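You operate a simulated robot arm through the tools that you are given. There is no shell and no other tool.

You run a simulated two-armed robot. Do the job below in one go: nothing can be reset, and whatever is moved stays where it is left.

## Task
Bind the booklet with the binding comb.
Fine: lay the comb on the binder rake, open it with the comb knob, lay the booklet on the binder bed, turn the knob back to closed, and put the bound booklet back where it lay. Set down upright: binding comb. Where these are worked on the way, their far stop is far enough and under half their travel is too little: comb knob.

Only the result counts: the job must be done as asked and must still hold three seconds after the hand-in. Knocking over, shifting, dropping, spilling or breaking anything else fails it.

## Robot
Two 7-joint arms with two-finger parallel grippers on one trunk that stands fixed in place. Base frame: the origin is at the foot of the trunk, x ahead of it, y to its left, z up; the work surface is at about z = 0.775. Units: m, degrees, N and s.
The left shoulder is at [0.07, 0.133, 1.126], the right one opposite. With the tool pointing down near the work surface each hand reaches from about 0.1 to 0.64 m from the base axis, measured 20 degrees to its own side. Payload 1.57 kg a hand.
Tool frame (each hand has its own): the origin (TCP) lies between the finger pads and is the grasp point; the fingertips stand 0.03 m ahead of it; z points along the fingers, y is the line along which they close. The gripper opens to 0.08 m. The fingers are 0.017 m wide and 0.012 m thick; the gripper's body (0.04 by 0.082 m) begins 0.08 m behind the TCP.
Orientation is that of the tool frame in the base frame, as a unit quaternion [x, y, z, w]. With the fingers straight down and closing along the base's y, the tool's x points along the base's -x, its y along +y and its z along -z.

## Interface
- The arms move only by the tool step_arm. It takes "left_targets", "right_targets" or both (then of equal length, played together; a hand with none holds still); each is text: rows parted by semicolons, each of 7 numbers parted by spaces: the shift along the tool's x, y, z in m, then the turn, a rotation vector about the tool's x, y, z in degrees, then the finger opening in m, from 0 to 0.08. In form: x y z wx wy wz hand; .... A call has 1 to 20 rows; each row is the pose to reach, as a shift and turn from the pose commanded when the call began, along the tool's axes at that moment. Each row takes 0.2 s and may step no farther than 0.05 m and 8.6 degrees from the row before; otherwise, or with a gripper value out of range, the whole call is refused. A pose out of reach is approached as far as the arm can. The call stops where the force on the tool passes 40 N (or 10 N more than at its start, if that is more) or the arm is blocked; 0.2 s more then pass. Each finger travels about 0.153 m/s and halts on what it meets, pressing with about 35 N; the grip force reading is that of the motor and also rises with nothing between the fingers. The clock runs only during rows and for 0.2 s after the last one: add rows that repeat a pose to give the fingers time. The reply holds the time, the measured pose of the TCP, the force on the tool along the base axes, the opening and the grip force, in the units named above and with some noise, with the torque about the TCP (base axes, N m) and any sound that the robot's microphone picked up.
- Cameras (640 x 400 px; columns grow to the right, rows downward): "scene" is now at [0.1191, -0.0375, 1.3407]; the picture's right is [-0.55, -0.83, 0.00], its down [-0.60, 0.40, -0.70] and it looks along [0.58, -0.38, -0.72] (base axes); focal length 222 px, centre (320, 200). "left" rides on the left gripper at [0.072, 0.007, -0.122] in its tool frame; the picture's right is [-0.09, 1.00, 0.00], its down [-0.84, -0.08, -0.54] and it looks along [-0.54, -0.05, 0.84] (tool axes); focal length 238 px, centre (320, 200). "right" rides on the right gripper at [0.072, -0.007, -0.122] in its tool frame; the picture's right is [0.09, 1.00, 0.00], its down [-0.84, 0.08, -0.54] and it looks along [-0.54, 0.05, 0.84] (tool axes); focal length 238 px, centre (320, 200). There is no depth. A picture from a camera that has moved, and an enlarged one, comes with that camera's place and axes in the base frame and with its lens. The place of the scene camera against the robot may be out by one fixed shift of up to 0.012 m in any direction.
- snapshot(camera): a new picture of that camera. The clock stands still meanwhile.
- slide_trunk(by): slides the trunk up (or, below 0, down) by that many m; the arms and the scene camera ride with it, the base frame stays. It gives what a move gives, with no picture.
- turn_head(pan, tilt): turns the head with the scene camera to pan (to the left, within 86 degrees either way) and tilt (down, from -29 to 69), counted from straight ahead of the robot. It gives what a move gives.
- inspect(camera, box): a new picture of the part [left, top, right, bottom] of that camera's present view, enlarged. The clock stands still meanwhile.
- hand_in(): hands the job in; it is judged then, once.

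Places have to be worked out from the pictures, the camera data and where the tool is seen. Open the grippers and draw the arms clear of the work before you hand the job in, unless the task says otherwise.

The tools are called after ">>>" as name(argument=value, ...) on one line, values as JSON. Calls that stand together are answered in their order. step_arm: Moves the arms, as the interface text tells. Its arguments: {"type":"object","properties":{"left_targets":{"type":"string"},"right_targets":{"type":"string"}},"required":[]} The other tools are called the same way: slide_trunk (by) moves the trunk up or down; turn_head (pan, tilt) turns the head that bears the scene camera; snapshot (camera) takes a picture; inspect (camera, box) takes an enlarged picture of a part of a camera's view; hand_in () hands the job in.

At the start:

```text
clock: 0.0
left_position: [0.3875, -0.0417, 1.1158]
left_orientation: [-0.001, 1.0, 0.0, 0.0]
left_ft_force: [-0.1, -0.2, -0.6]
left_torque: [0.03, -0.01, -0.01]
left_gripper_width: 0.0799
left_grip_force: 0.1
right_position: [0.3305, -0.3576, 1.1569]
right_orientation: [-0.001, 1.0, 0.0, 0.0]
right_ft_force: [0.0, -1.0, 0.7]
right_torque: [-0.03, -0.01, 0.01]
right_gripper_width: 0.0799
right_grip_force: 0.1
trunk travel left (down, up): [-0.7, 0.24]
head pan, tilt (commanded): [-33.5, 46.0]
```

scene: 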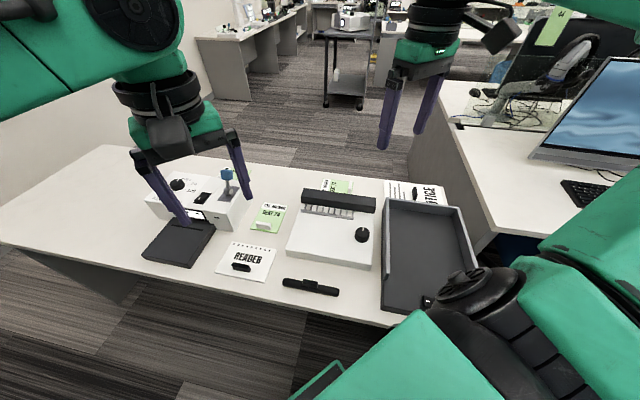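
right: 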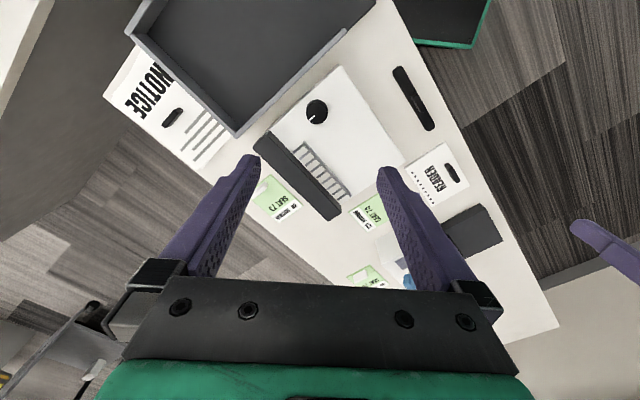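
left: 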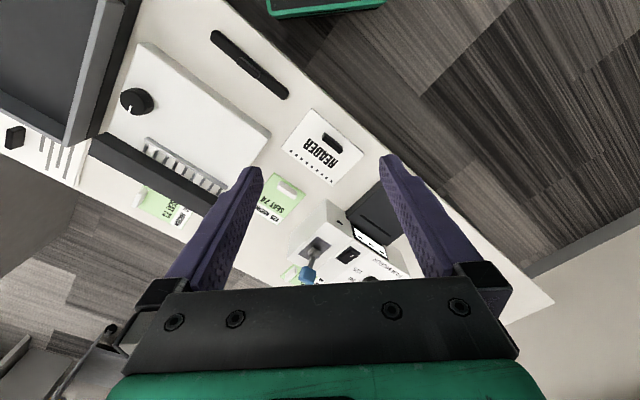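

I start by looking closely at the work area from the three cameras before moving anything.

>>> inspect(camera="scene", box=[200, 160, 480, 335])

>>> inspect(camera="right", box=[220, 50, 500, 225])

>>> inspect(camera="left", box=[80, 20, 400, 220])

```text
2.29 times, centred on (340, 248) of scene
camera zoom: at [0.1191, -0.0375, 1.3407], right [-0.55, -0.83, 0.0], down [-0.6, 0.4, -0.7], along [0.58, -0.38, -0.72], focal length 508 px, centre (274, 91)
```

zoom: 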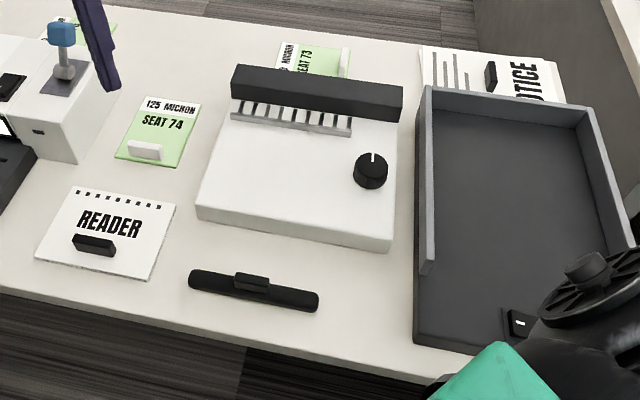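

```text
2.29 times, centred on (360, 138) of right
camera zoom: at [0.2583, -0.3656, 1.278], right [-0.09, 1.0, 0.0], down [0.84, 0.08, 0.54], along [0.54, 0.05, -0.84], focal length 545 px, centre (229, 343)
```

zoom: 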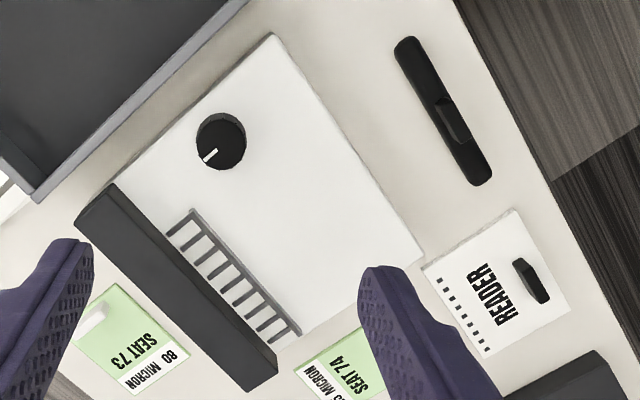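

```text
2.00 times, centred on (240, 120) of left
camera zoom: at [0.3151, -0.036, 1.2366], right [0.09, 1.0, 0.0], down [0.84, -0.08, 0.54], along [0.54, -0.05, -0.84], focal length 477 px, centre (480, 360)
```

zoom: 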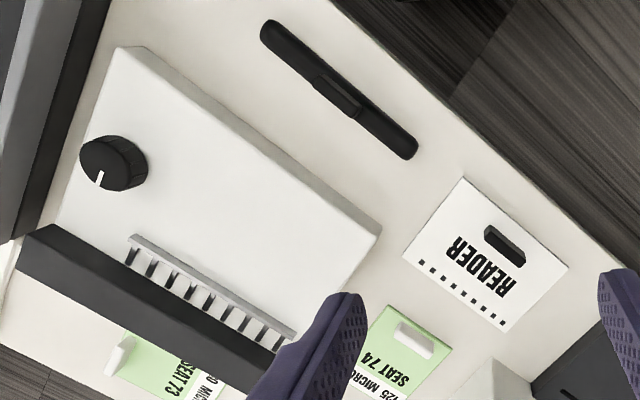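

The pictures show the comb (about x 0.33, y −0.16), the binder with its knob (about 0.36, −0.36) and the READER booklet (about 0.40, −0.02). I'll zoom in on each to work out places more precisely.

>>> inspect(camera="right", box=[375, 50, 475, 150])

>>> inspect(camera="right", box=[250, 60, 410, 225])

>>> inspect(camera="left", box=[70, 30, 280, 230])

>>> inspect(camera="left", box=[270, 90, 380, 200])

>>> inspect(camera="scene", box=[280, 175, 400, 300])

>>> inspect(camera="scene", box=[200, 220, 350, 310])

```text
4.00 times, centred on (425, 100) of right
camera zoom: at [0.2583, -0.3656, 1.278], right [-0.09, 1.0, 0.0], down [0.84, 0.08, 0.54], along [0.54, 0.05, -0.84], focal length 953 px, centre (-100, 600)
```

zoom: 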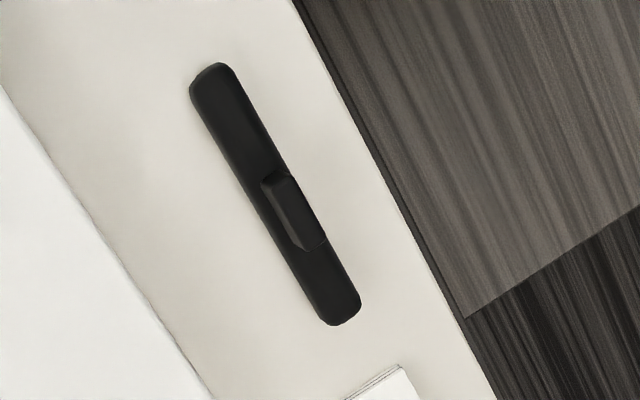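

```text
2.42 times, centred on (330, 142) of right
camera zoom: at [0.2583, -0.3656, 1.278], right [-0.09, 1.0, 0.0], down [0.84, 0.08, 0.54], along [0.54, 0.05, -0.84], focal length 578 px, centre (296, 339)
```

zoom: 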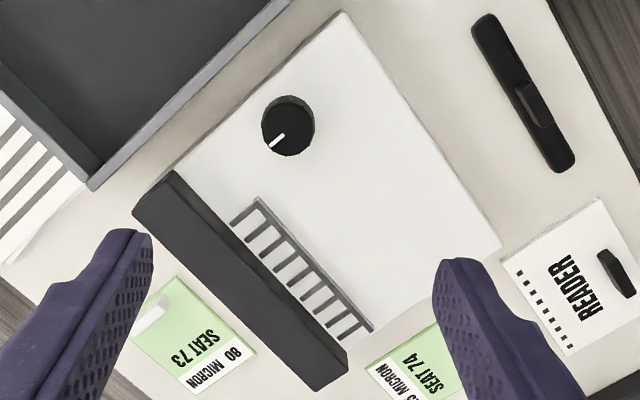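

```text
2.00 times, centred on (175, 130) of left
camera zoom: at [0.3151, -0.036, 1.2366], right [0.09, 1.0, 0.0], down [0.84, -0.08, 0.54], along [0.54, -0.05, -0.84], focal length 477 px, centre (610, 340)
```

zoom: 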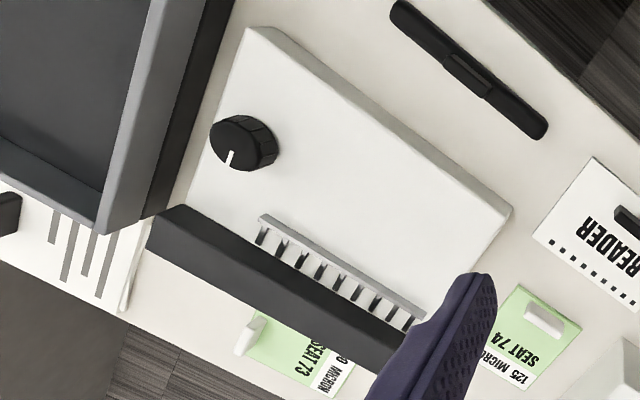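

```text
3.64 times, centred on (325, 145) of left
camera zoom: at [0.3151, -0.036, 1.2366], right [0.09, 1.0, 0.0], down [0.84, -0.08, 0.54], along [0.54, -0.05, -0.84], focal length 867 px, centre (302, 400)
```

zoom: 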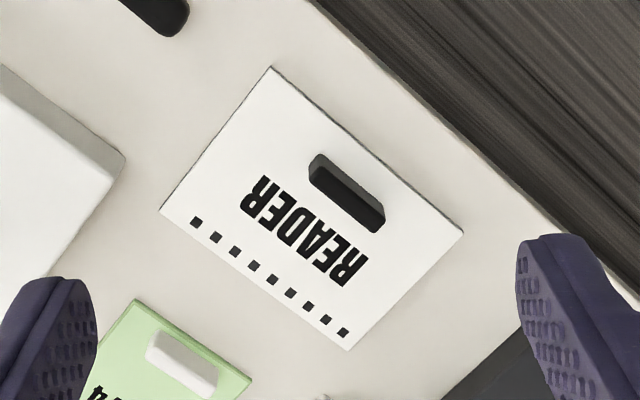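

```text
3.20 times, centred on (340, 238) of scene
camera zoom: at [0.1191, -0.0375, 1.3407], right [-0.55, -0.83, 0.0], down [-0.6, 0.4, -0.7], along [0.58, -0.38, -0.72], focal length 710 px, centre (256, 80)
```

zoom: 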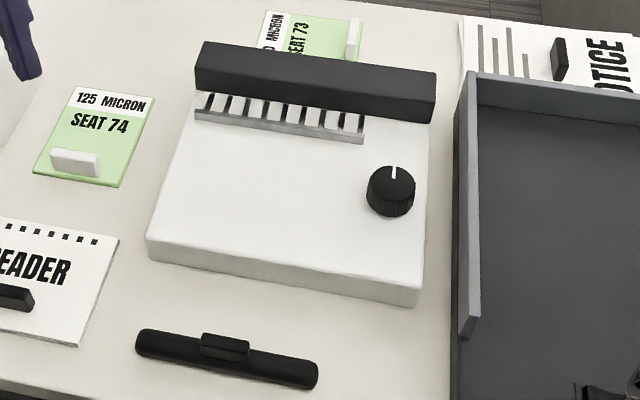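

```text
4.27 times, centred on (275, 265) of scene
camera zoom: at [0.1191, -0.0375, 1.3407], right [-0.55, -0.83, 0.0], down [-0.6, 0.4, -0.7], along [0.58, -0.38, -0.72], focal length 947 px, centre (512, -77)
```

zoom: 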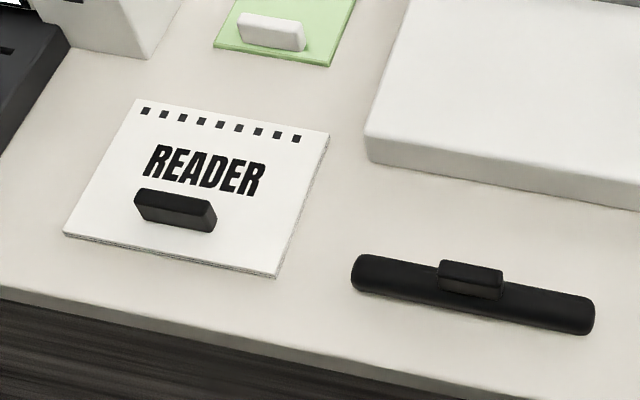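

The fingers and the cameras agree, but the two hand cameras put the table a little low (about 0.75), so I'll check heights at closer range. I move the left arm aside to the left and bring the right hand above the comb at a safe height, turning its fingers across the comb's axis (about +45° in base).

>>> step_arm(left_targets="0.008 0.042 0 0 0 0 0.08; 0.016 0.084 0 0 0 0 0.08; 0.024 0.126 0 0 0 0 0.08; 0.032 0.168 0 0 0 0 0.08; 0.04 0.21 0 0 0 0 0.08; 0.048 0.252 0 0 0 0 0.08; 0.048 0.252 0 0 0 0 0.08; 0.048 0.252 0 0 0 0 0.08; 0.048 0.252 0 0 0 0 0.08", right_targets="0 0 0 0 0 0 0.08; 0 0 0 0 0 0 0.08; 0 0 0 0 0 0 0.08; 0 0.03 0.02 0 0 -8 0.08; 0 0.06 0.04 0 0 -16 0.08; 0 0.09 0.06 0 0 -24 0.08; 0 0.12 0.08 0 0 -32 0.08; 0 0.15 0.10 0 0 -40 0.08; 0 0.19 0.12 0 0 -45 0.08")

```text
clock: 2.0
left_position: [0.3388, 0.2162, 1.117]
left_orientation: [0.0, 1.0, -0.002, 0.0]
left_ft_force: [0.1, 0.7, -0.1]
left_torque: [0.0, 0.01, 0.01]
left_gripper_width: 0.0801
left_grip_force: 0.1
right_position: [0.3281, -0.1664, 1.036]
right_orientation: [-0.384, 0.923, -0.001, -0.001]
right_ft_force: [0.1, 0.2, 0.0]
right_torque: [-0.03, 0.02, -0.02]
right_gripper_width: 0.0798
right_grip_force: 0.1
trunk travel left (down, up): [-0.7, 0.24]
head pan, tilt (commanded): [-33.5, 46.0]
```

>>> snapshot(camera="right")

>>> snapshot(camera="scene")

>>> snapshot(camera="left")

```text
taken
camera right: at [0.2817, -0.2224, 1.1574], right [-0.77, 0.64, 0.0], down [0.54, 0.65, 0.54], along [0.34, 0.42, -0.84], focal length 238 px, centre (320, 200)
```

right: 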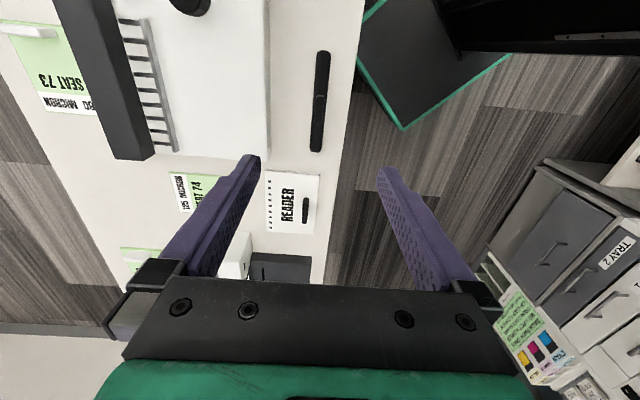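

```text
taken
camera scene: at [0.1197, -0.0349, 1.3407], right [-0.55, -0.83, 0.0], down [-0.6, 0.4, -0.7], along [0.58, -0.39, -0.72], focal length 222 px, centre (320, 200)
```

scene: 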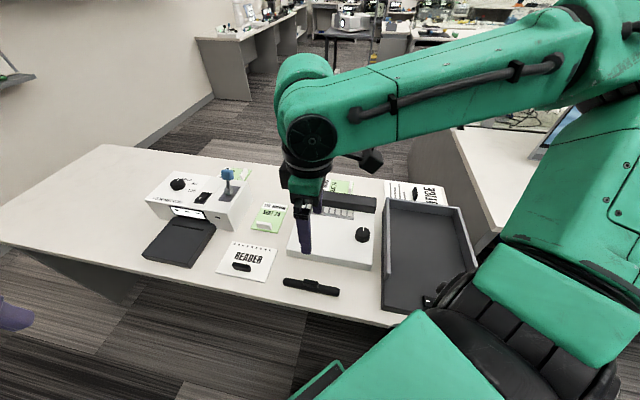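

```text
taken
camera left: at [0.267, 0.2209, 1.2379], right [0.09, 1.0, 0.0], down [0.84, -0.08, 0.54], along [0.54, -0.05, -0.84], focal length 238 px, centre (320, 200)
```

left: 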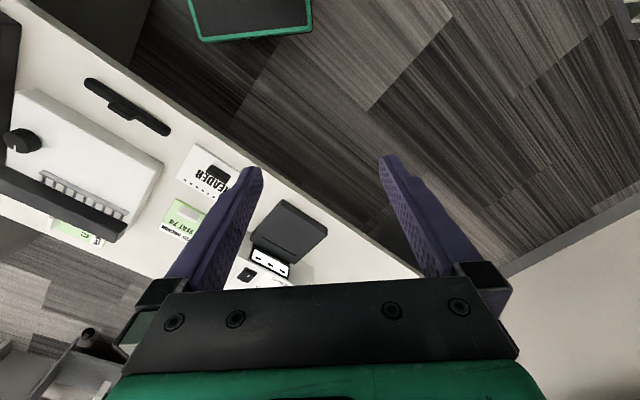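

The comb now lies parallel to the image's vertical (across the finger closing line), and three views agree best on the comb at about (0.331, −0.165) with z ≈ 0.75. I descend to TCP z ≈ 0.87 and look again.

>>> step_arm(right_targets="-0.003 -0.001 0.045 0 0 0 0.08; -0.003 -0.001 0.09 0 0 0 0.08; -0.003 -0.001 0.13 0 0 0 0.08; -0.003 -0.001 0.165 0 0 0 0.08; -0.003 -0.001 0.165 0 0 0 0.08")

>>> snapshot(camera="right")

>>> snapshot(camera="scene")

>>> inspect(camera="left", box=[60, 40, 260, 240])

```text
clock: 3.2
left_position: [0.3378, 0.2141, 1.1185]
left_orientation: [0.0, 1.0, -0.001, 0.0]
left_ft_force: [-0.2, 0.2, 0.1]
left_torque: [-0.03, 0.01, 0.01]
left_gripper_width: 0.08
left_grip_force: 0.0
right_position: [0.3356, -0.1636, 0.8698]
right_orientation: [-0.382, 0.924, 0.0, 0.0]
right_ft_force: [0.1, 1.0, -0.3]
right_torque: [-0.02, -0.01, 0.01]
right_gripper_width: 0.0801
right_grip_force: 0.1
right hand out of reach, approached as far as the arm can: row 3, 4, 5
trunk travel left (down, up): [-0.7, 0.24]
head pan, tilt (commanded): [-33.5, 46.0]
```

```text
taken
camera right: at [0.2885, -0.2199, 0.9908], right [-0.77, 0.64, 0.0], down [0.54, 0.65, 0.54], along [0.34, 0.42, -0.84], focal length 238 px, centre (320, 200)
```

right: 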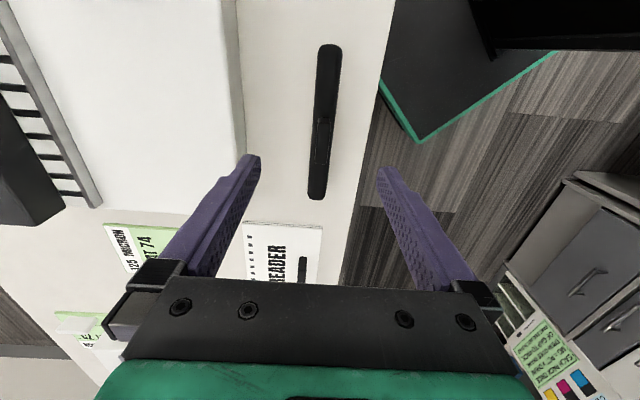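

```text
taken
camera scene: at [0.118, -0.0362, 1.3409], right [-0.55, -0.83, 0.0], down [-0.6, 0.4, -0.7], along [0.58, -0.38, -0.72], focal length 222 px, centre (320, 200)
```

scene: 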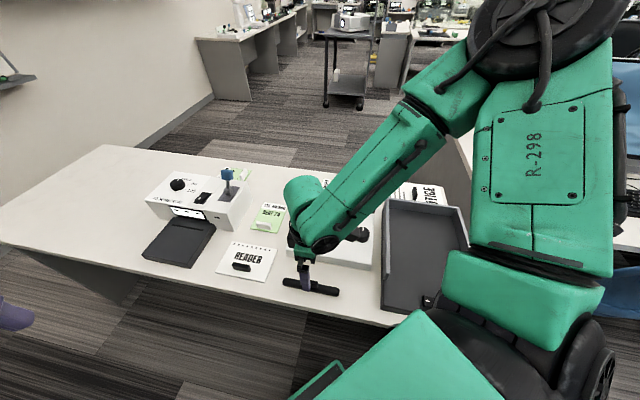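

```text
2.00 times, centred on (160, 140) of left
camera zoom: at [0.2656, 0.2196, 1.2385], right [0.09, 1.0, 0.0], down [0.84, -0.08, 0.54], along [0.54, -0.05, -0.84], focal length 477 px, centre (640, 320)
```

zoom: 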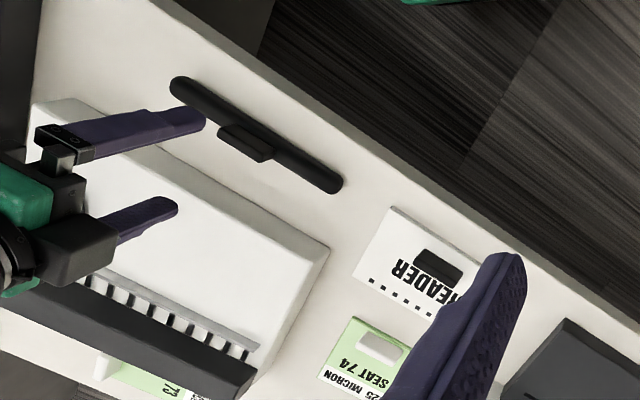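

The reach note is a small (3 mm) shortfall, probably because the arm is folded tightly at this height. Let me zoom in on the comb from the hand camera to refine its place.

>>> inspect(camera="right", box=[240, 30, 400, 210])

>>> inspect(camera="left", box=[100, 60, 180, 150])

>>> inspect(camera="scene", box=[260, 240, 360, 310])

```text
2.22 times, centred on (320, 120) of right
camera zoom: at [0.2885, -0.2199, 0.9908], right [-0.77, 0.64, 0.0], down [0.54, 0.65, 0.54], along [0.34, 0.42, -0.84], focal length 530 px, centre (320, 378)
```

zoom: 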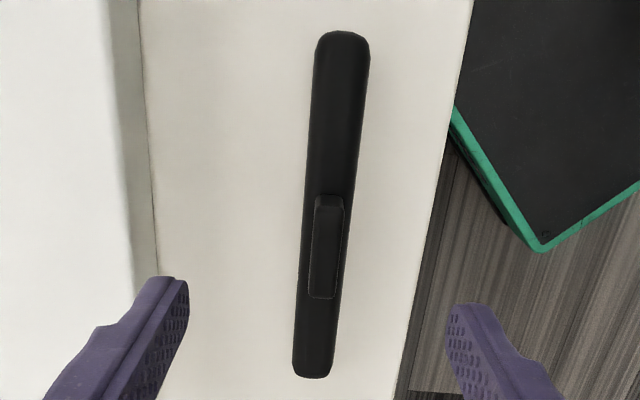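

```text
4.44 times, centred on (140, 105) of left
camera zoom: at [0.2656, 0.2196, 1.2385], right [0.09, 1.0, 0.0], down [0.84, -0.08, 0.54], along [0.54, -0.05, -0.84], focal length 1059 px, centre (1120, 622)
```

zoom: 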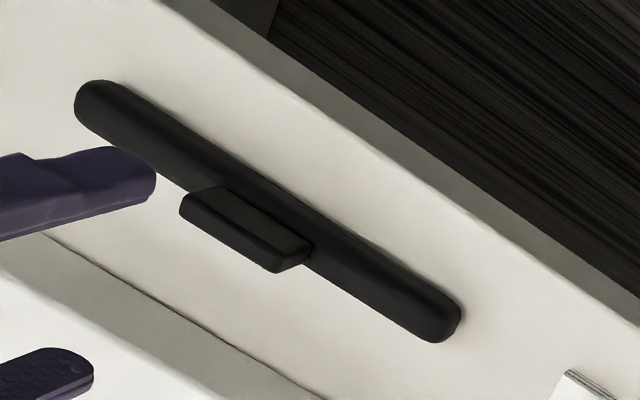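

```text
5.71 times, centred on (310, 275) of scene
camera zoom: at [0.118, -0.0362, 1.3409], right [-0.55, -0.83, 0.0], down [-0.6, 0.4, -0.7], along [0.58, -0.38, -0.72], focal length 1269 px, centre (377, -229)
```

zoom: 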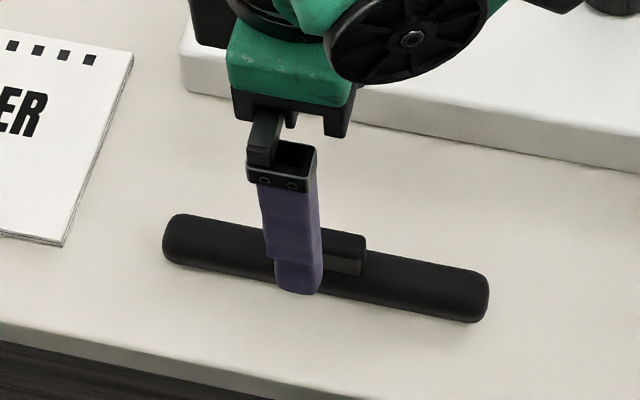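

The handle fin top triangulates to about (0.334, −0.160, 0.768). I shift slightly (tool −x 3 mm, +y 3 mm) and come down so the fingertips sit just above the comb body, then look before closing.

>>> step_arm(right_targets="-0.003 0.003 0.035 0 0 0 0.08; -0.003 0.003 0.07 0 0 0 0.08; -0.003 0.003 0.07 0 0 0 0.05; -0.003 0.003 0.07 0 0 0 0.04")

>>> inspect(camera="right", box=[220, 60, 420, 240])

>>> inspect(camera="left", box=[90, 60, 190, 160])

>>> inspect(camera="scene", box=[270, 240, 350, 310])

```text
clock: 4.2
left_position: [0.3392, 0.2139, 1.1176]
left_orientation: [0.0, 1.0, 0.0, 0.0]
left_ft_force: [-0.4, 0.1, 0.5]
left_torque: [-0.01, -0.01, -0.01]
left_gripper_width: 0.0798
left_grip_force: 0.1
right_position: [0.3387, -0.1615, 0.799]
right_orientation: [-0.383, 0.924, 0.001, 0.001]
right_ft_force: [0.0, 0.5, -0.1]
right_torque: [0.01, -0.03, -0.03]
right_gripper_width: 0.0401
right_grip_force: 0.0
trunk travel left (down, up): [-0.7, 0.24]
head pan, tilt (commanded): [-33.5, 46.0]
```

```text
2.22 times, centred on (320, 150) of right
camera zoom: at [0.2909, -0.2179, 0.9209], right [-0.77, 0.64, 0.0], down [0.54, 0.65, 0.54], along [0.35, 0.42, -0.84], focal length 530 px, centre (320, 311)
```

zoom: 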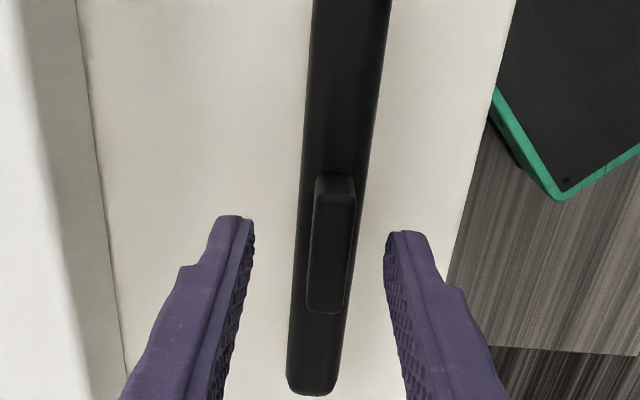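

```text
4.00 times, centred on (140, 110) of left
camera zoom: at [0.2668, 0.2184, 1.2385], right [0.09, 1.0, 0.0], down [0.84, -0.08, 0.54], along [0.54, -0.05, -0.84], focal length 953 px, centre (1040, 560)
```

zoom: 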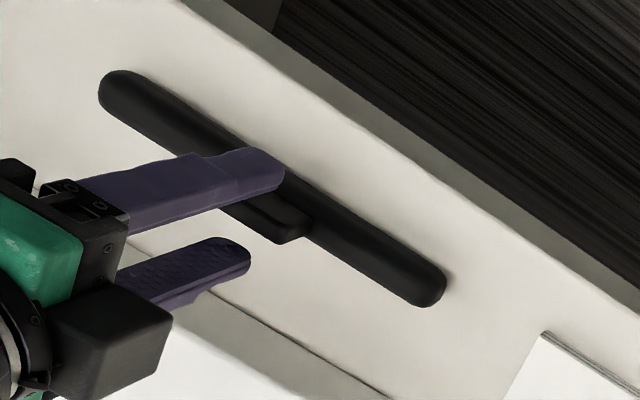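

```text
5.71 times, centred on (310, 275) of scene
camera zoom: at [0.1194, -0.0375, 1.3407], right [-0.55, -0.83, 0.0], down [-0.6, 0.4, -0.69], along [0.58, -0.38, -0.72], focal length 1269 px, centre (377, -229)
```

zoom: 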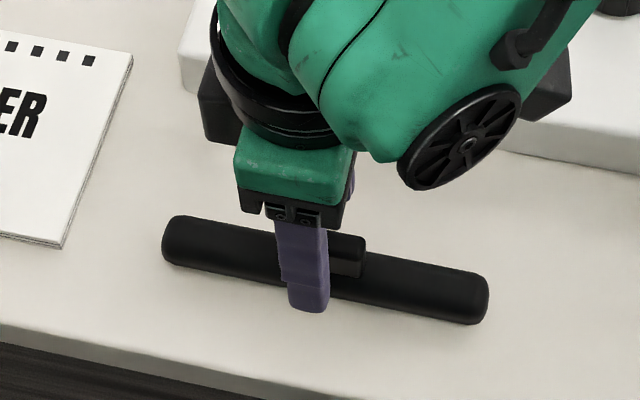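

Tips are level with the fin top and centred along it; the fin is about 3.5 mm toward tool +y. I shift, lower 11 mm and close gently on the fin.

>>> step_arm(right_targets="0 0.0035 0.005 0 0 0 0.04; 0 0.0035 0.011 0 0 0 0.035; 0 0.0035 0.011 0 0 0 0.02; 0 0.0035 0.011 0 0 0 0.0; 0 0.0035 0.011 0 0 0 0.0; 0 0.0035 0.011 0 0 0 0.0")

>>> inspect(camera="right", box=[220, 60, 420, 240])

>>> inspect(camera="left", box=[90, 60, 190, 160])

```text
clock: 5.6
left_position: [0.3391, 0.2122, 1.118]
left_orientation: [0.0, 1.0, 0.0, 0.0]
left_ft_force: [-0.7, -0.1, 0.1]
left_torque: [0.0, -0.01, 0.03]
left_gripper_width: 0.08
left_grip_force: 0.1
right_position: [0.3349, -0.1581, 0.7899]
right_orientation: [-0.383, 0.924, 0.0, 0.0]
right_ft_force: [2.3, -0.5, 4.8]
right_torque: [0.04, -0.1, 0.0]
right_gripper_width: 0.0106
right_grip_force: 29.1
trunk travel left (down, up): [-0.7, 0.24]
head pan, tilt (commanded): [-33.5, 46.0]
```

```text
2.22 times, centred on (320, 150) of right
camera zoom: at [0.2872, -0.2151, 0.9108], right [-0.77, 0.64, 0.0], down [0.54, 0.65, 0.54], along [0.35, 0.42, -0.84], focal length 530 px, centre (320, 311)
```

zoom: 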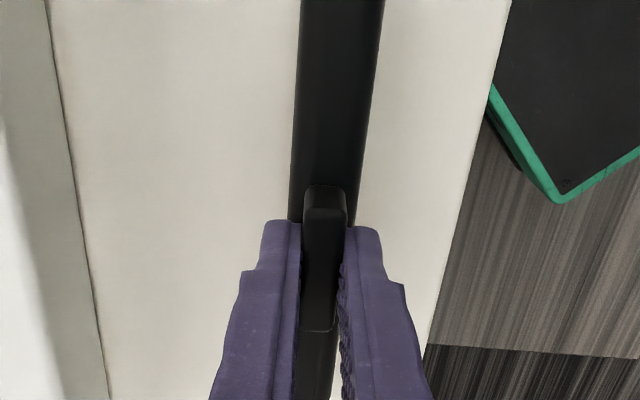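

```text
4.00 times, centred on (140, 110) of left
camera zoom: at [0.2662, 0.2187, 1.2386], right [0.09, 1.0, 0.0], down [0.84, -0.08, 0.54], along [0.54, -0.05, -0.84], focal length 953 px, centre (1040, 560)
```

zoom: 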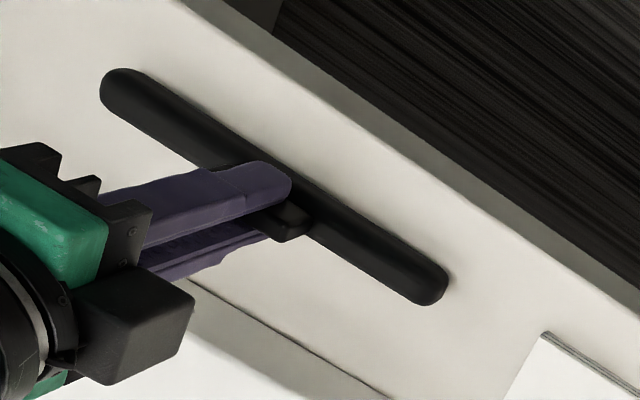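

The fin is gripped (10.6 mm wide, 29 N). I lift the comb straight up by 0.13 m and carry it partway (tool −y) toward the rake, stopping short to look at the rake from close by.

>>> step_arm(right_targets="0 0 -0.02 0 0 0 0.0; 0 0 -0.05 0 0 0 0.0; 0 0 -0.09 0 0 0 0.0; 0 0 -0.13 0 0 0 0.0; 0 -0.04 -0.13 0 0 0 0.0; 0 -0.08 -0.13 0 0 0 0.0; 0 -0.12 -0.13 0 0 0 0.0; 0 -0.15 -0.13 0 0 0 0.0; 0 -0.15 -0.13 0 0 0 0.0")

>>> snapshot(camera="right")

>>> snapshot(camera="scene")

>>> snapshot(camera="left")

```text
clock: 7.6
left_position: [0.3385, 0.2132, 1.1175]
left_orientation: [0.0, 1.0, 0.001, 0.0]
left_ft_force: [0.2, 0.2, 0.6]
left_torque: [0.0, -0.01, 0.01]
left_gripper_width: 0.0796
left_grip_force: 0.0
right_position: [0.4401, -0.2631, 0.921]
right_orientation: [-0.382, 0.924, -0.001, 0.0]
right_ft_force: [0.2, 0.2, -1.0]
right_torque: [0.02, -0.01, 0.02]
right_gripper_width: 0.0105
right_grip_force: 28.4
trunk travel left (down, up): [-0.7, 0.24]
head pan, tilt (commanded): [-33.5, 46.0]
```

```text
taken
camera right: at [0.3929, -0.3195, 1.0416], right [-0.77, 0.64, 0.0], down [0.54, 0.65, 0.54], along [0.35, 0.42, -0.84], focal length 238 px, centre (320, 200)
```

right: 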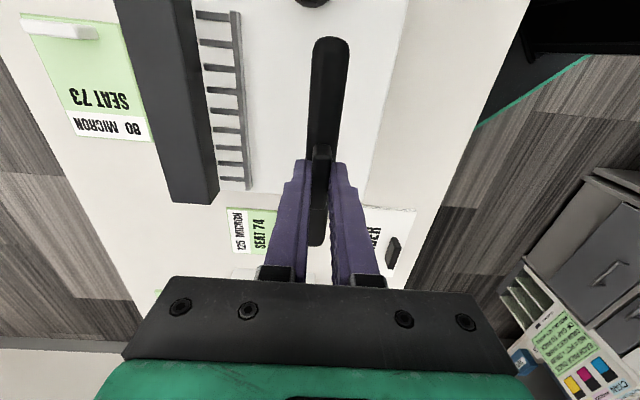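

```text
taken
camera scene: at [0.1186, -0.0369, 1.3408], right [-0.55, -0.83, 0.0], down [-0.6, 0.4, -0.7], along [0.58, -0.38, -0.72], focal length 222 px, centre (320, 200)
```

scene: 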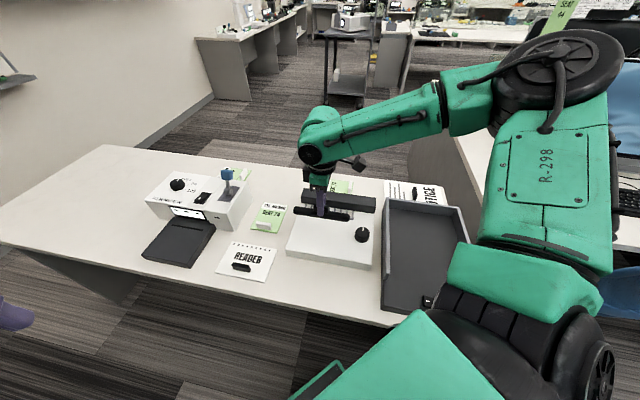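

```text
taken
camera left: at [0.2661, 0.219, 1.2385], right [0.09, 1.0, 0.0], down [0.84, -0.08, 0.54], along [0.54, -0.05, -0.84], focal length 238 px, centre (320, 200)
```

left: 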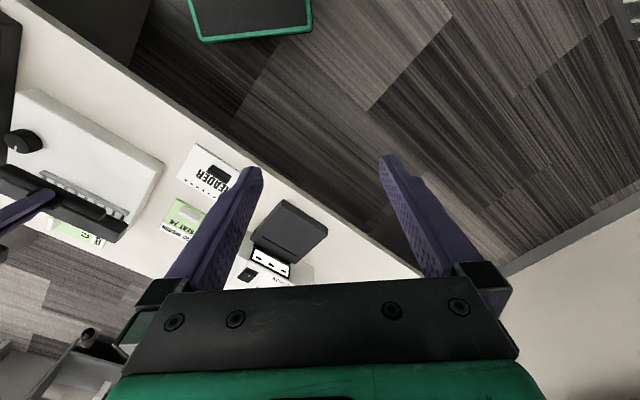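

The comb is held in line with the rake direction. I zoom in on the rake and its dark bar from this close view.

>>> inspect(camera="right", box=[100, 0, 360, 210])

>>> inspect(camera="right", box=[180, 0, 260, 100])

>>> inspect(camera="right", box=[180, 100, 260, 200])

>>> inspect(camera="left", box=[0, 80, 180, 260])

```text
1.90 times, centred on (230, 105) of right
camera zoom: at [0.3929, -0.3195, 1.0416], right [-0.77, 0.64, 0.0], down [0.54, 0.65, 0.54], along [0.35, 0.42, -0.84], focal length 454 px, centre (491, 381)
```

zoom: 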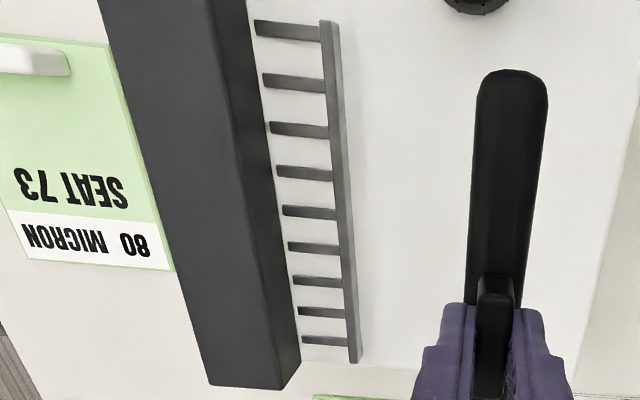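

```text
4.00 times, centred on (220, 50) of right
camera zoom: at [0.3929, -0.3195, 1.0416], right [-0.77, 0.64, 0.0], down [0.54, 0.65, 0.54], along [0.35, 0.42, -0.84], focal length 953 px, centre (720, 800)
```

zoom: 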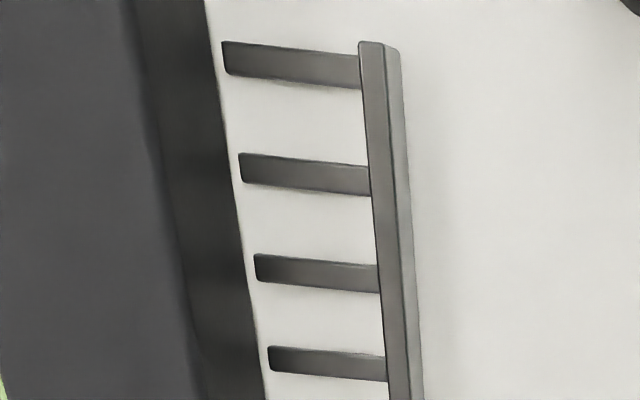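

```text
4.00 times, centred on (220, 150) of right
camera zoom: at [0.3929, -0.3195, 1.0416], right [-0.77, 0.64, 0.0], down [0.54, 0.65, 0.54], along [0.35, 0.42, -0.84], focal length 953 px, centre (720, 400)
```

zoom: 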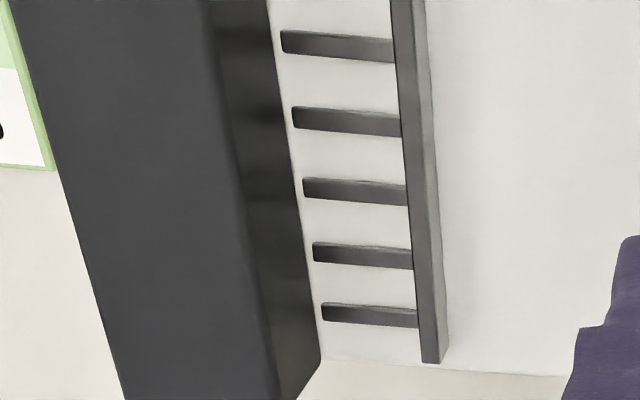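

```text
2.22 times, centred on (90, 170) of left
camera zoom: at [0.2661, 0.219, 1.2385], right [0.09, 1.0, 0.0], down [0.84, -0.08, 0.54], along [0.54, -0.05, -0.84], focal length 530 px, centre (831, 267)
```

zoom: 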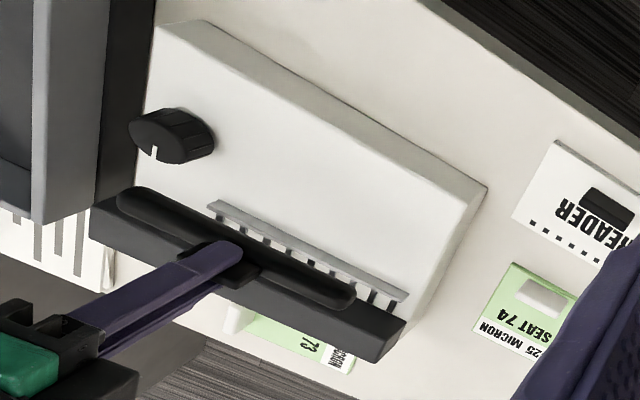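

Worked out in the tool frame, the rake is about 0.176 m long, centred about 2.7 mm toward tool +x and 96 mm toward tool −y of the TCP, turned about +0.65°; its top is at z ≈ 0.786 and the dark bar's top at ≈ 0.806. I move the comb over the rake and lower it to just above.

>>> step_arm(right_targets="0.001 -0.03 0 0 0 0.2 0.0; 0.002 -0.06 0 0 0 0.4 0.0; 0.0037 -0.096 0 0 0 0.6 0.0; 0.0037 -0.096 0 0 0 0.6 0.0; 0.0037 -0.096 0.035 0 0 0.6 0.0; 0.0037 -0.096 0.07 0 0 0.6 0.0; 0.0037 -0.096 0.07 0 0 0.6 0.0")

>>> inspect(camera="right", box=[200, 0, 440, 260])

>>> inspect(camera="left", box=[0, 120, 160, 260])

>>> inspect(camera="scene", box=[270, 160, 400, 280])

```text
clock: 9.2
left_position: [0.3382, 0.2131, 1.1183]
left_orientation: [0.0, 1.0, 0.0, 0.0]
left_ft_force: [0.7, -0.2, 0.3]
left_torque: [0.01, 0.0, 0.02]
left_gripper_width: 0.08
left_grip_force: 0.0
right_position: [0.5067, -0.3361, 0.8526]
right_orientation: [-0.378, 0.926, 0.0, 0.0]
right_ft_force: [-0.4, -0.2, 0.5]
right_torque: [0.02, 0.02, 0.0]
right_gripper_width: 0.0102
right_grip_force: 28.6
trunk travel left (down, up): [-0.7, 0.24]
head pan, tilt (commanded): [-33.5, 46.0]
```

```text
1.54 times, centred on (320, 130) of right
camera zoom: at [0.4577, -0.3921, 0.9733], right [-0.76, 0.65, 0.0], down [0.54, 0.64, 0.54], along [0.35, 0.41, -0.84], focal length 367 px, centre (320, 308)
```

zoom: 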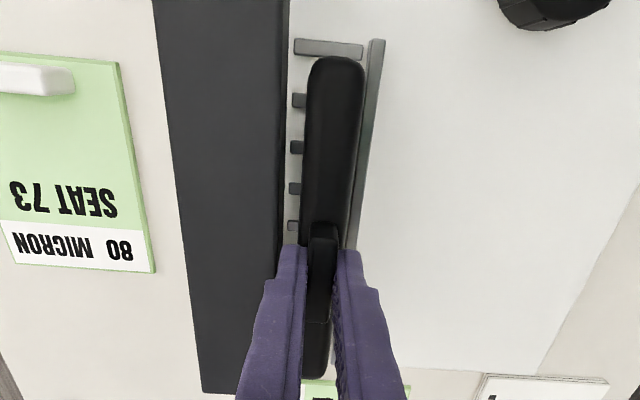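

```text
2.86 times, centred on (80, 190) of left
camera zoom: at [0.2659, 0.2189, 1.2386], right [0.09, 1.0, 0.0], down [0.84, -0.08, 0.54], along [0.54, -0.05, -0.84], focal length 681 px, centre (1006, 229)
```

zoom: 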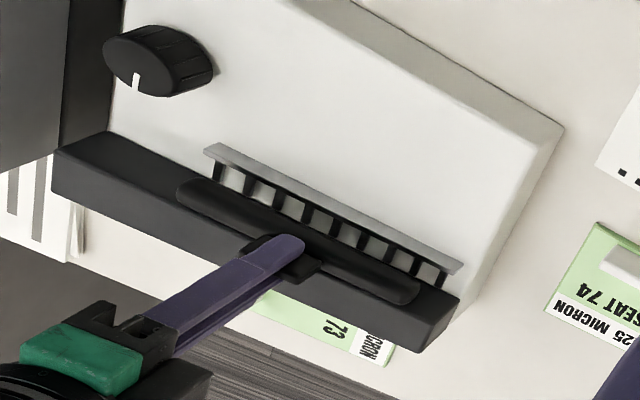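

```text
3.33 times, centred on (335, 220) of scene
camera zoom: at [0.1184, -0.037, 1.3408], right [-0.55, -0.83, 0.0], down [-0.6, 0.4, -0.7], along [0.58, -0.38, -0.72], focal length 740 px, centre (270, 133)
```

zoom: 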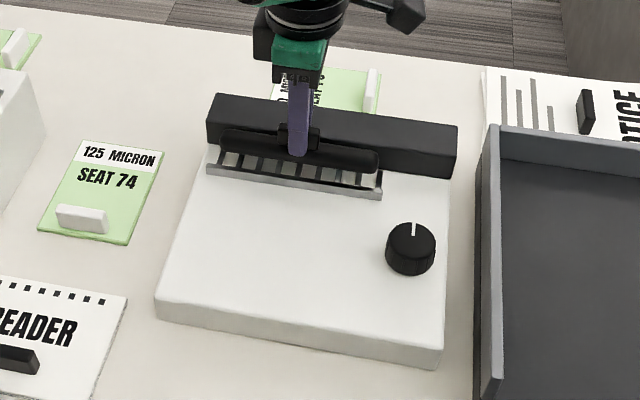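

The comb hangs centred over the teeth between their tips and the rail, about 1° off the rail direction. I turn 1° and lower slowly in small steps until the contact force shows.

>>> step_arm(right_targets="0 0 0.004 0 0 1 0.0; 0 0 0.008 0 0 1 0.0; 0 0 0.012 0 0 1 0.0; 0 0 0.016 0 0 1 0.0")

```text
clock: 10.2
left_position: [0.3389, 0.2123, 1.1168]
left_orientation: [0.0, 1.0, 0.0, 0.001]
left_ft_force: [0.1, 0.6, -0.9]
left_torque: [0.0, 0.01, 0.01]
left_gripper_width: 0.08
left_grip_force: 0.0
right_position: [0.5055, -0.3357, 0.8344]
right_orientation: [-0.37, 0.929, 0.0, 0.0]
right_ft_force: [0.5, 1.0, -0.4]
right_torque: [0.01, 0.02, 0.01]
right_gripper_width: 0.0109
right_grip_force: 27.9
trunk travel left (down, up): [-0.7, 0.24]
head pan, tilt (commanded): [-33.5, 46.0]
```

No contact yet at TCP z 0.834; I keep lowering in 2–3 mm steps.

>>> step_arm(right_targets="0 0 0.003 0 0 0 0.0; 0 0 0.006 0 0 0 0.0")

>>> inspect(camera="right", box=[240, 0, 420, 260])

>>> inspect(camera="scene", box=[290, 180, 390, 250])

```text
clock: 10.8
left_position: [0.3388, 0.2143, 1.1187]
left_orientation: [0.0, 1.0, 0.001, 0.001]
left_ft_force: [-0.4, 1.2, -0.1]
left_torque: [-0.04, 0.02, 0.01]
left_gripper_width: 0.0801
left_grip_force: 0.1
right_position: [0.5055, -0.3355, 0.8291]
right_orientation: [-0.37, 0.929, -0.001, 0.002]
right_ft_force: [-1.0, -1.8, 6.8]
right_torque: [-0.09, 0.09, 0.09]
right_gripper_width: 0.0107
right_grip_force: 28.4
trunk travel left (down, up): [-0.7, 0.24]
head pan, tilt (commanded): [-33.5, 46.0]
```

```text
1.54 times, centred on (330, 130) of right
camera zoom: at [0.4568, -0.3908, 0.9506], right [-0.75, 0.66, 0.0], down [0.55, 0.63, 0.54], along [0.36, 0.41, -0.84], focal length 367 px, centre (305, 308)
```

zoom: 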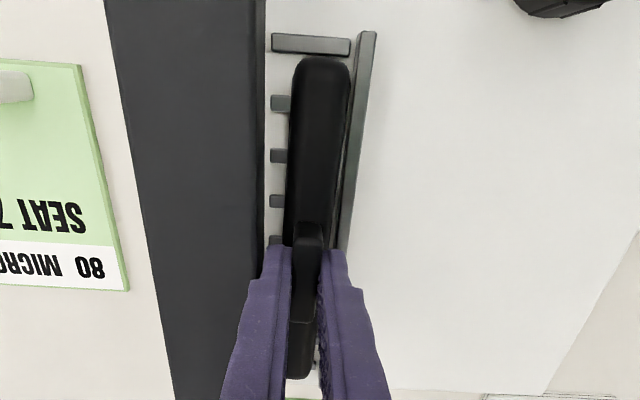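

```text
5.71 times, centred on (340, 215) of scene
camera zoom: at [0.1179, -0.0368, 1.341], right [-0.55, -0.83, 0.0], down [-0.6, 0.4, -0.7], along [0.58, -0.38, -0.72], focal length 1269 px, centre (206, 114)
```

zoom: 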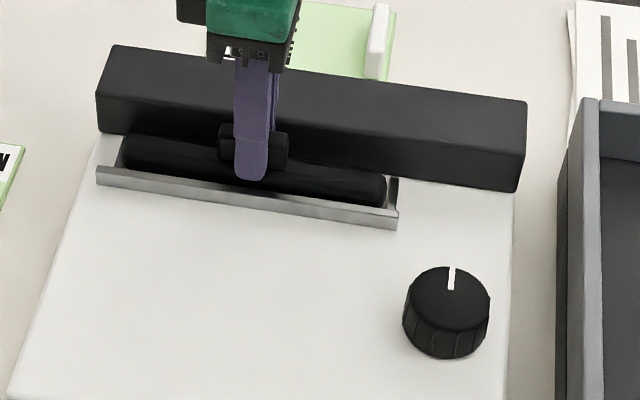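

Contact came at TCP z 0.829 with about 7 N, and the comb lies flat on the rake behind the rail. I open the fingers only to 20 mm (the bar is close) and lift straight away.

>>> step_arm(right_targets="0 0 -0.001 0 0 0 0.01; 0 0 -0.001 0 0 0 0.016; 0 0 -0.001 0 0 0 0.02; 0 0 -0.001 0 0 0 0.02; 0 0 -0.015 0 0 0 0.02; 0 0 -0.035 0 0 0 0.02; 0 0 -0.07 0 0 0 0.02; 0 0 -0.11 0 0 0 0.04; 0 0 -0.11 0 0 0 0.04")

>>> snapshot(camera="right")

>>> inspect(camera="scene", box=[280, 170, 400, 260])

>>> inspect(camera="left", box=[0, 120, 160, 260])

```text
clock: 12.8
left_position: [0.3395, 0.2129, 1.1179]
left_orientation: [0.0, 1.0, 0.0, -0.001]
left_ft_force: [-0.1, 0.4, -0.6]
left_torque: [0.02, 0.0, 0.01]
left_gripper_width: 0.0801
left_grip_force: 0.0
right_position: [0.5051, -0.3348, 0.9386]
right_orientation: [-0.37, 0.929, 0.0, 0.0]
right_ft_force: [-0.5, -0.4, -0.2]
right_torque: [-0.01, 0.02, 0.04]
right_gripper_width: 0.0402
right_grip_force: 0.1
trunk travel left (down, up): [-0.7, 0.24]
head pan, tilt (commanded): [-33.5, 46.0]
```

```text
taken
camera right: at [0.4566, -0.3896, 1.0593], right [-0.75, 0.66, 0.0], down [0.56, 0.63, 0.54], along [0.36, 0.41, -0.84], focal length 238 px, centre (320, 200)
```

right: 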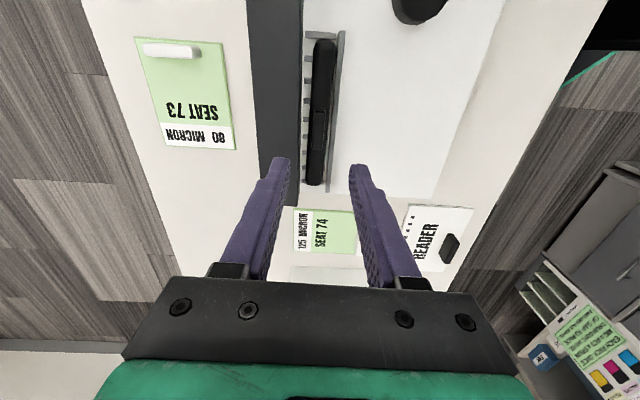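

```text
4.44 times, centred on (340, 215) of scene
camera zoom: at [0.1196, -0.0377, 1.3406], right [-0.55, -0.83, 0.0], down [-0.6, 0.4, -0.69], along [0.58, -0.38, -0.72], focal length 987 px, centre (231, 133)
```

zoom: 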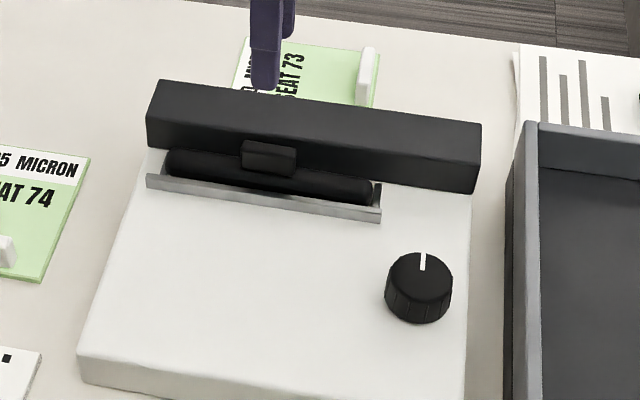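

```text
2.86 times, centred on (80, 190) of left
camera zoom: at [0.267, 0.2183, 1.2384], right [0.09, 1.0, 0.0], down [0.84, -0.08, 0.54], along [0.54, -0.05, -0.84], focal length 681 px, centre (1006, 229)
```

zoom: 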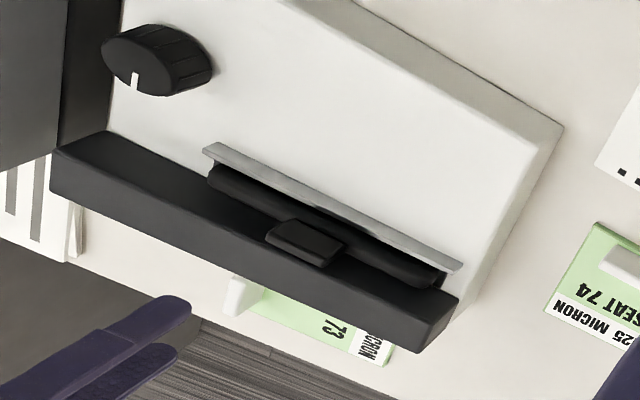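

The comb stays on the rake, fin up. I check its seat from above with the right camera, and the knob too.

>>> inspect(camera="right", box=[250, 0, 400, 210])

>>> inspect(camera="right", box=[370, 0, 470, 60])

>>> inspect(camera="scene", box=[340, 215, 385, 250])

>>> inspect(camera="left", box=[0, 110, 60, 170])

```text
1.90 times, centred on (325, 105) of right
camera zoom: at [0.4566, -0.3896, 1.0593], right [-0.75, 0.66, 0.0], down [0.56, 0.63, 0.54], along [0.36, 0.41, -0.84], focal length 454 px, centre (310, 381)
```

zoom: 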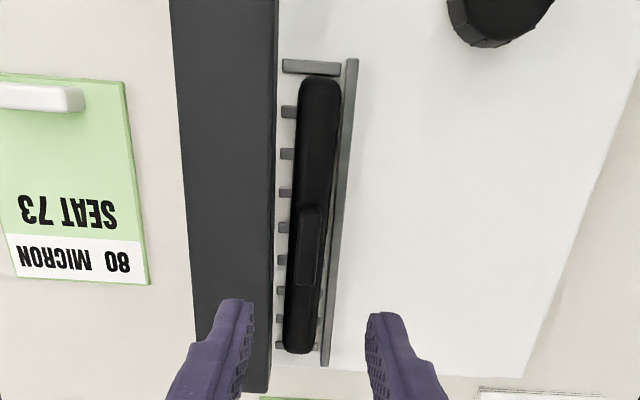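

```text
6.40 times, centred on (420, 30) of right
camera zoom: at [0.4566, -0.3896, 1.0593], right [-0.75, 0.66, 0.0], down [0.56, 0.63, 0.54], along [0.36, 0.41, -0.84], focal length 1525 px, centre (-320, 1288)
```

zoom: 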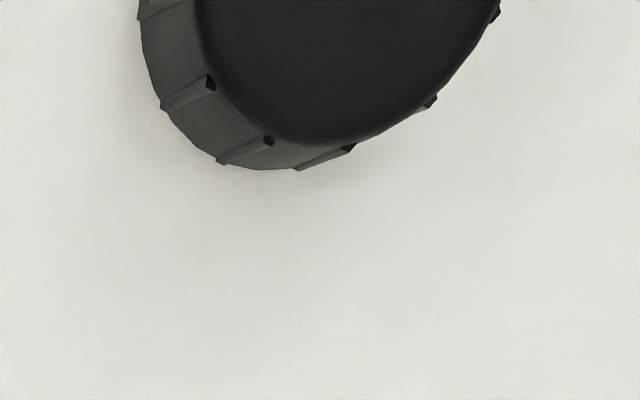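

```text
11.43 times, centred on (362, 232) of scene
camera zoom: at [0.1196, -0.0377, 1.3406], right [-0.55, -0.83, 0.0], down [-0.6, 0.4, -0.69], along [0.58, -0.38, -0.72], focal length 2538 px, centre (-166, -171)
```

zoom: 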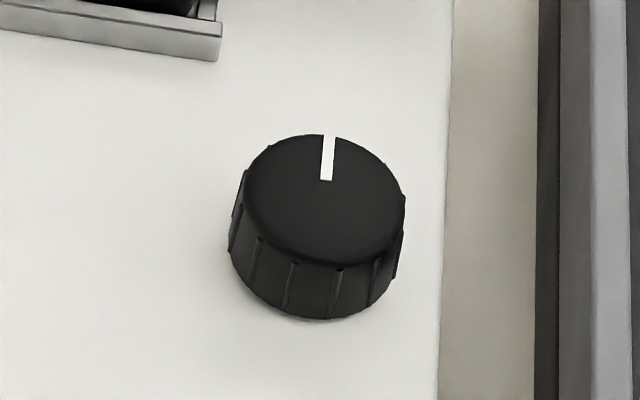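

```text
6.67 times, centred on (30, 140) of left
camera zoom: at [0.267, 0.2183, 1.2384], right [0.09, 1.0, 0.0], down [0.84, -0.08, 0.54], along [0.54, -0.05, -0.84], focal length 1589 px, centre (2253, 600)
```

zoom: 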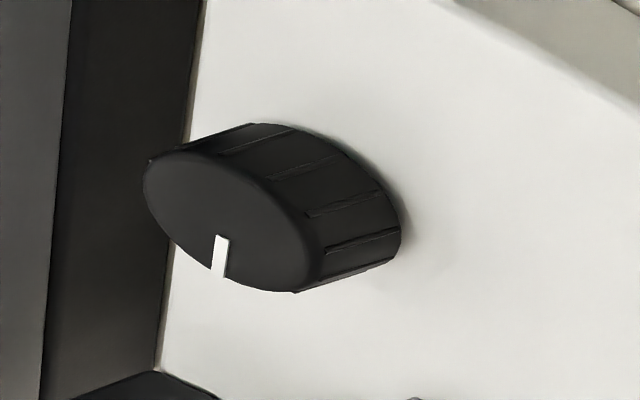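

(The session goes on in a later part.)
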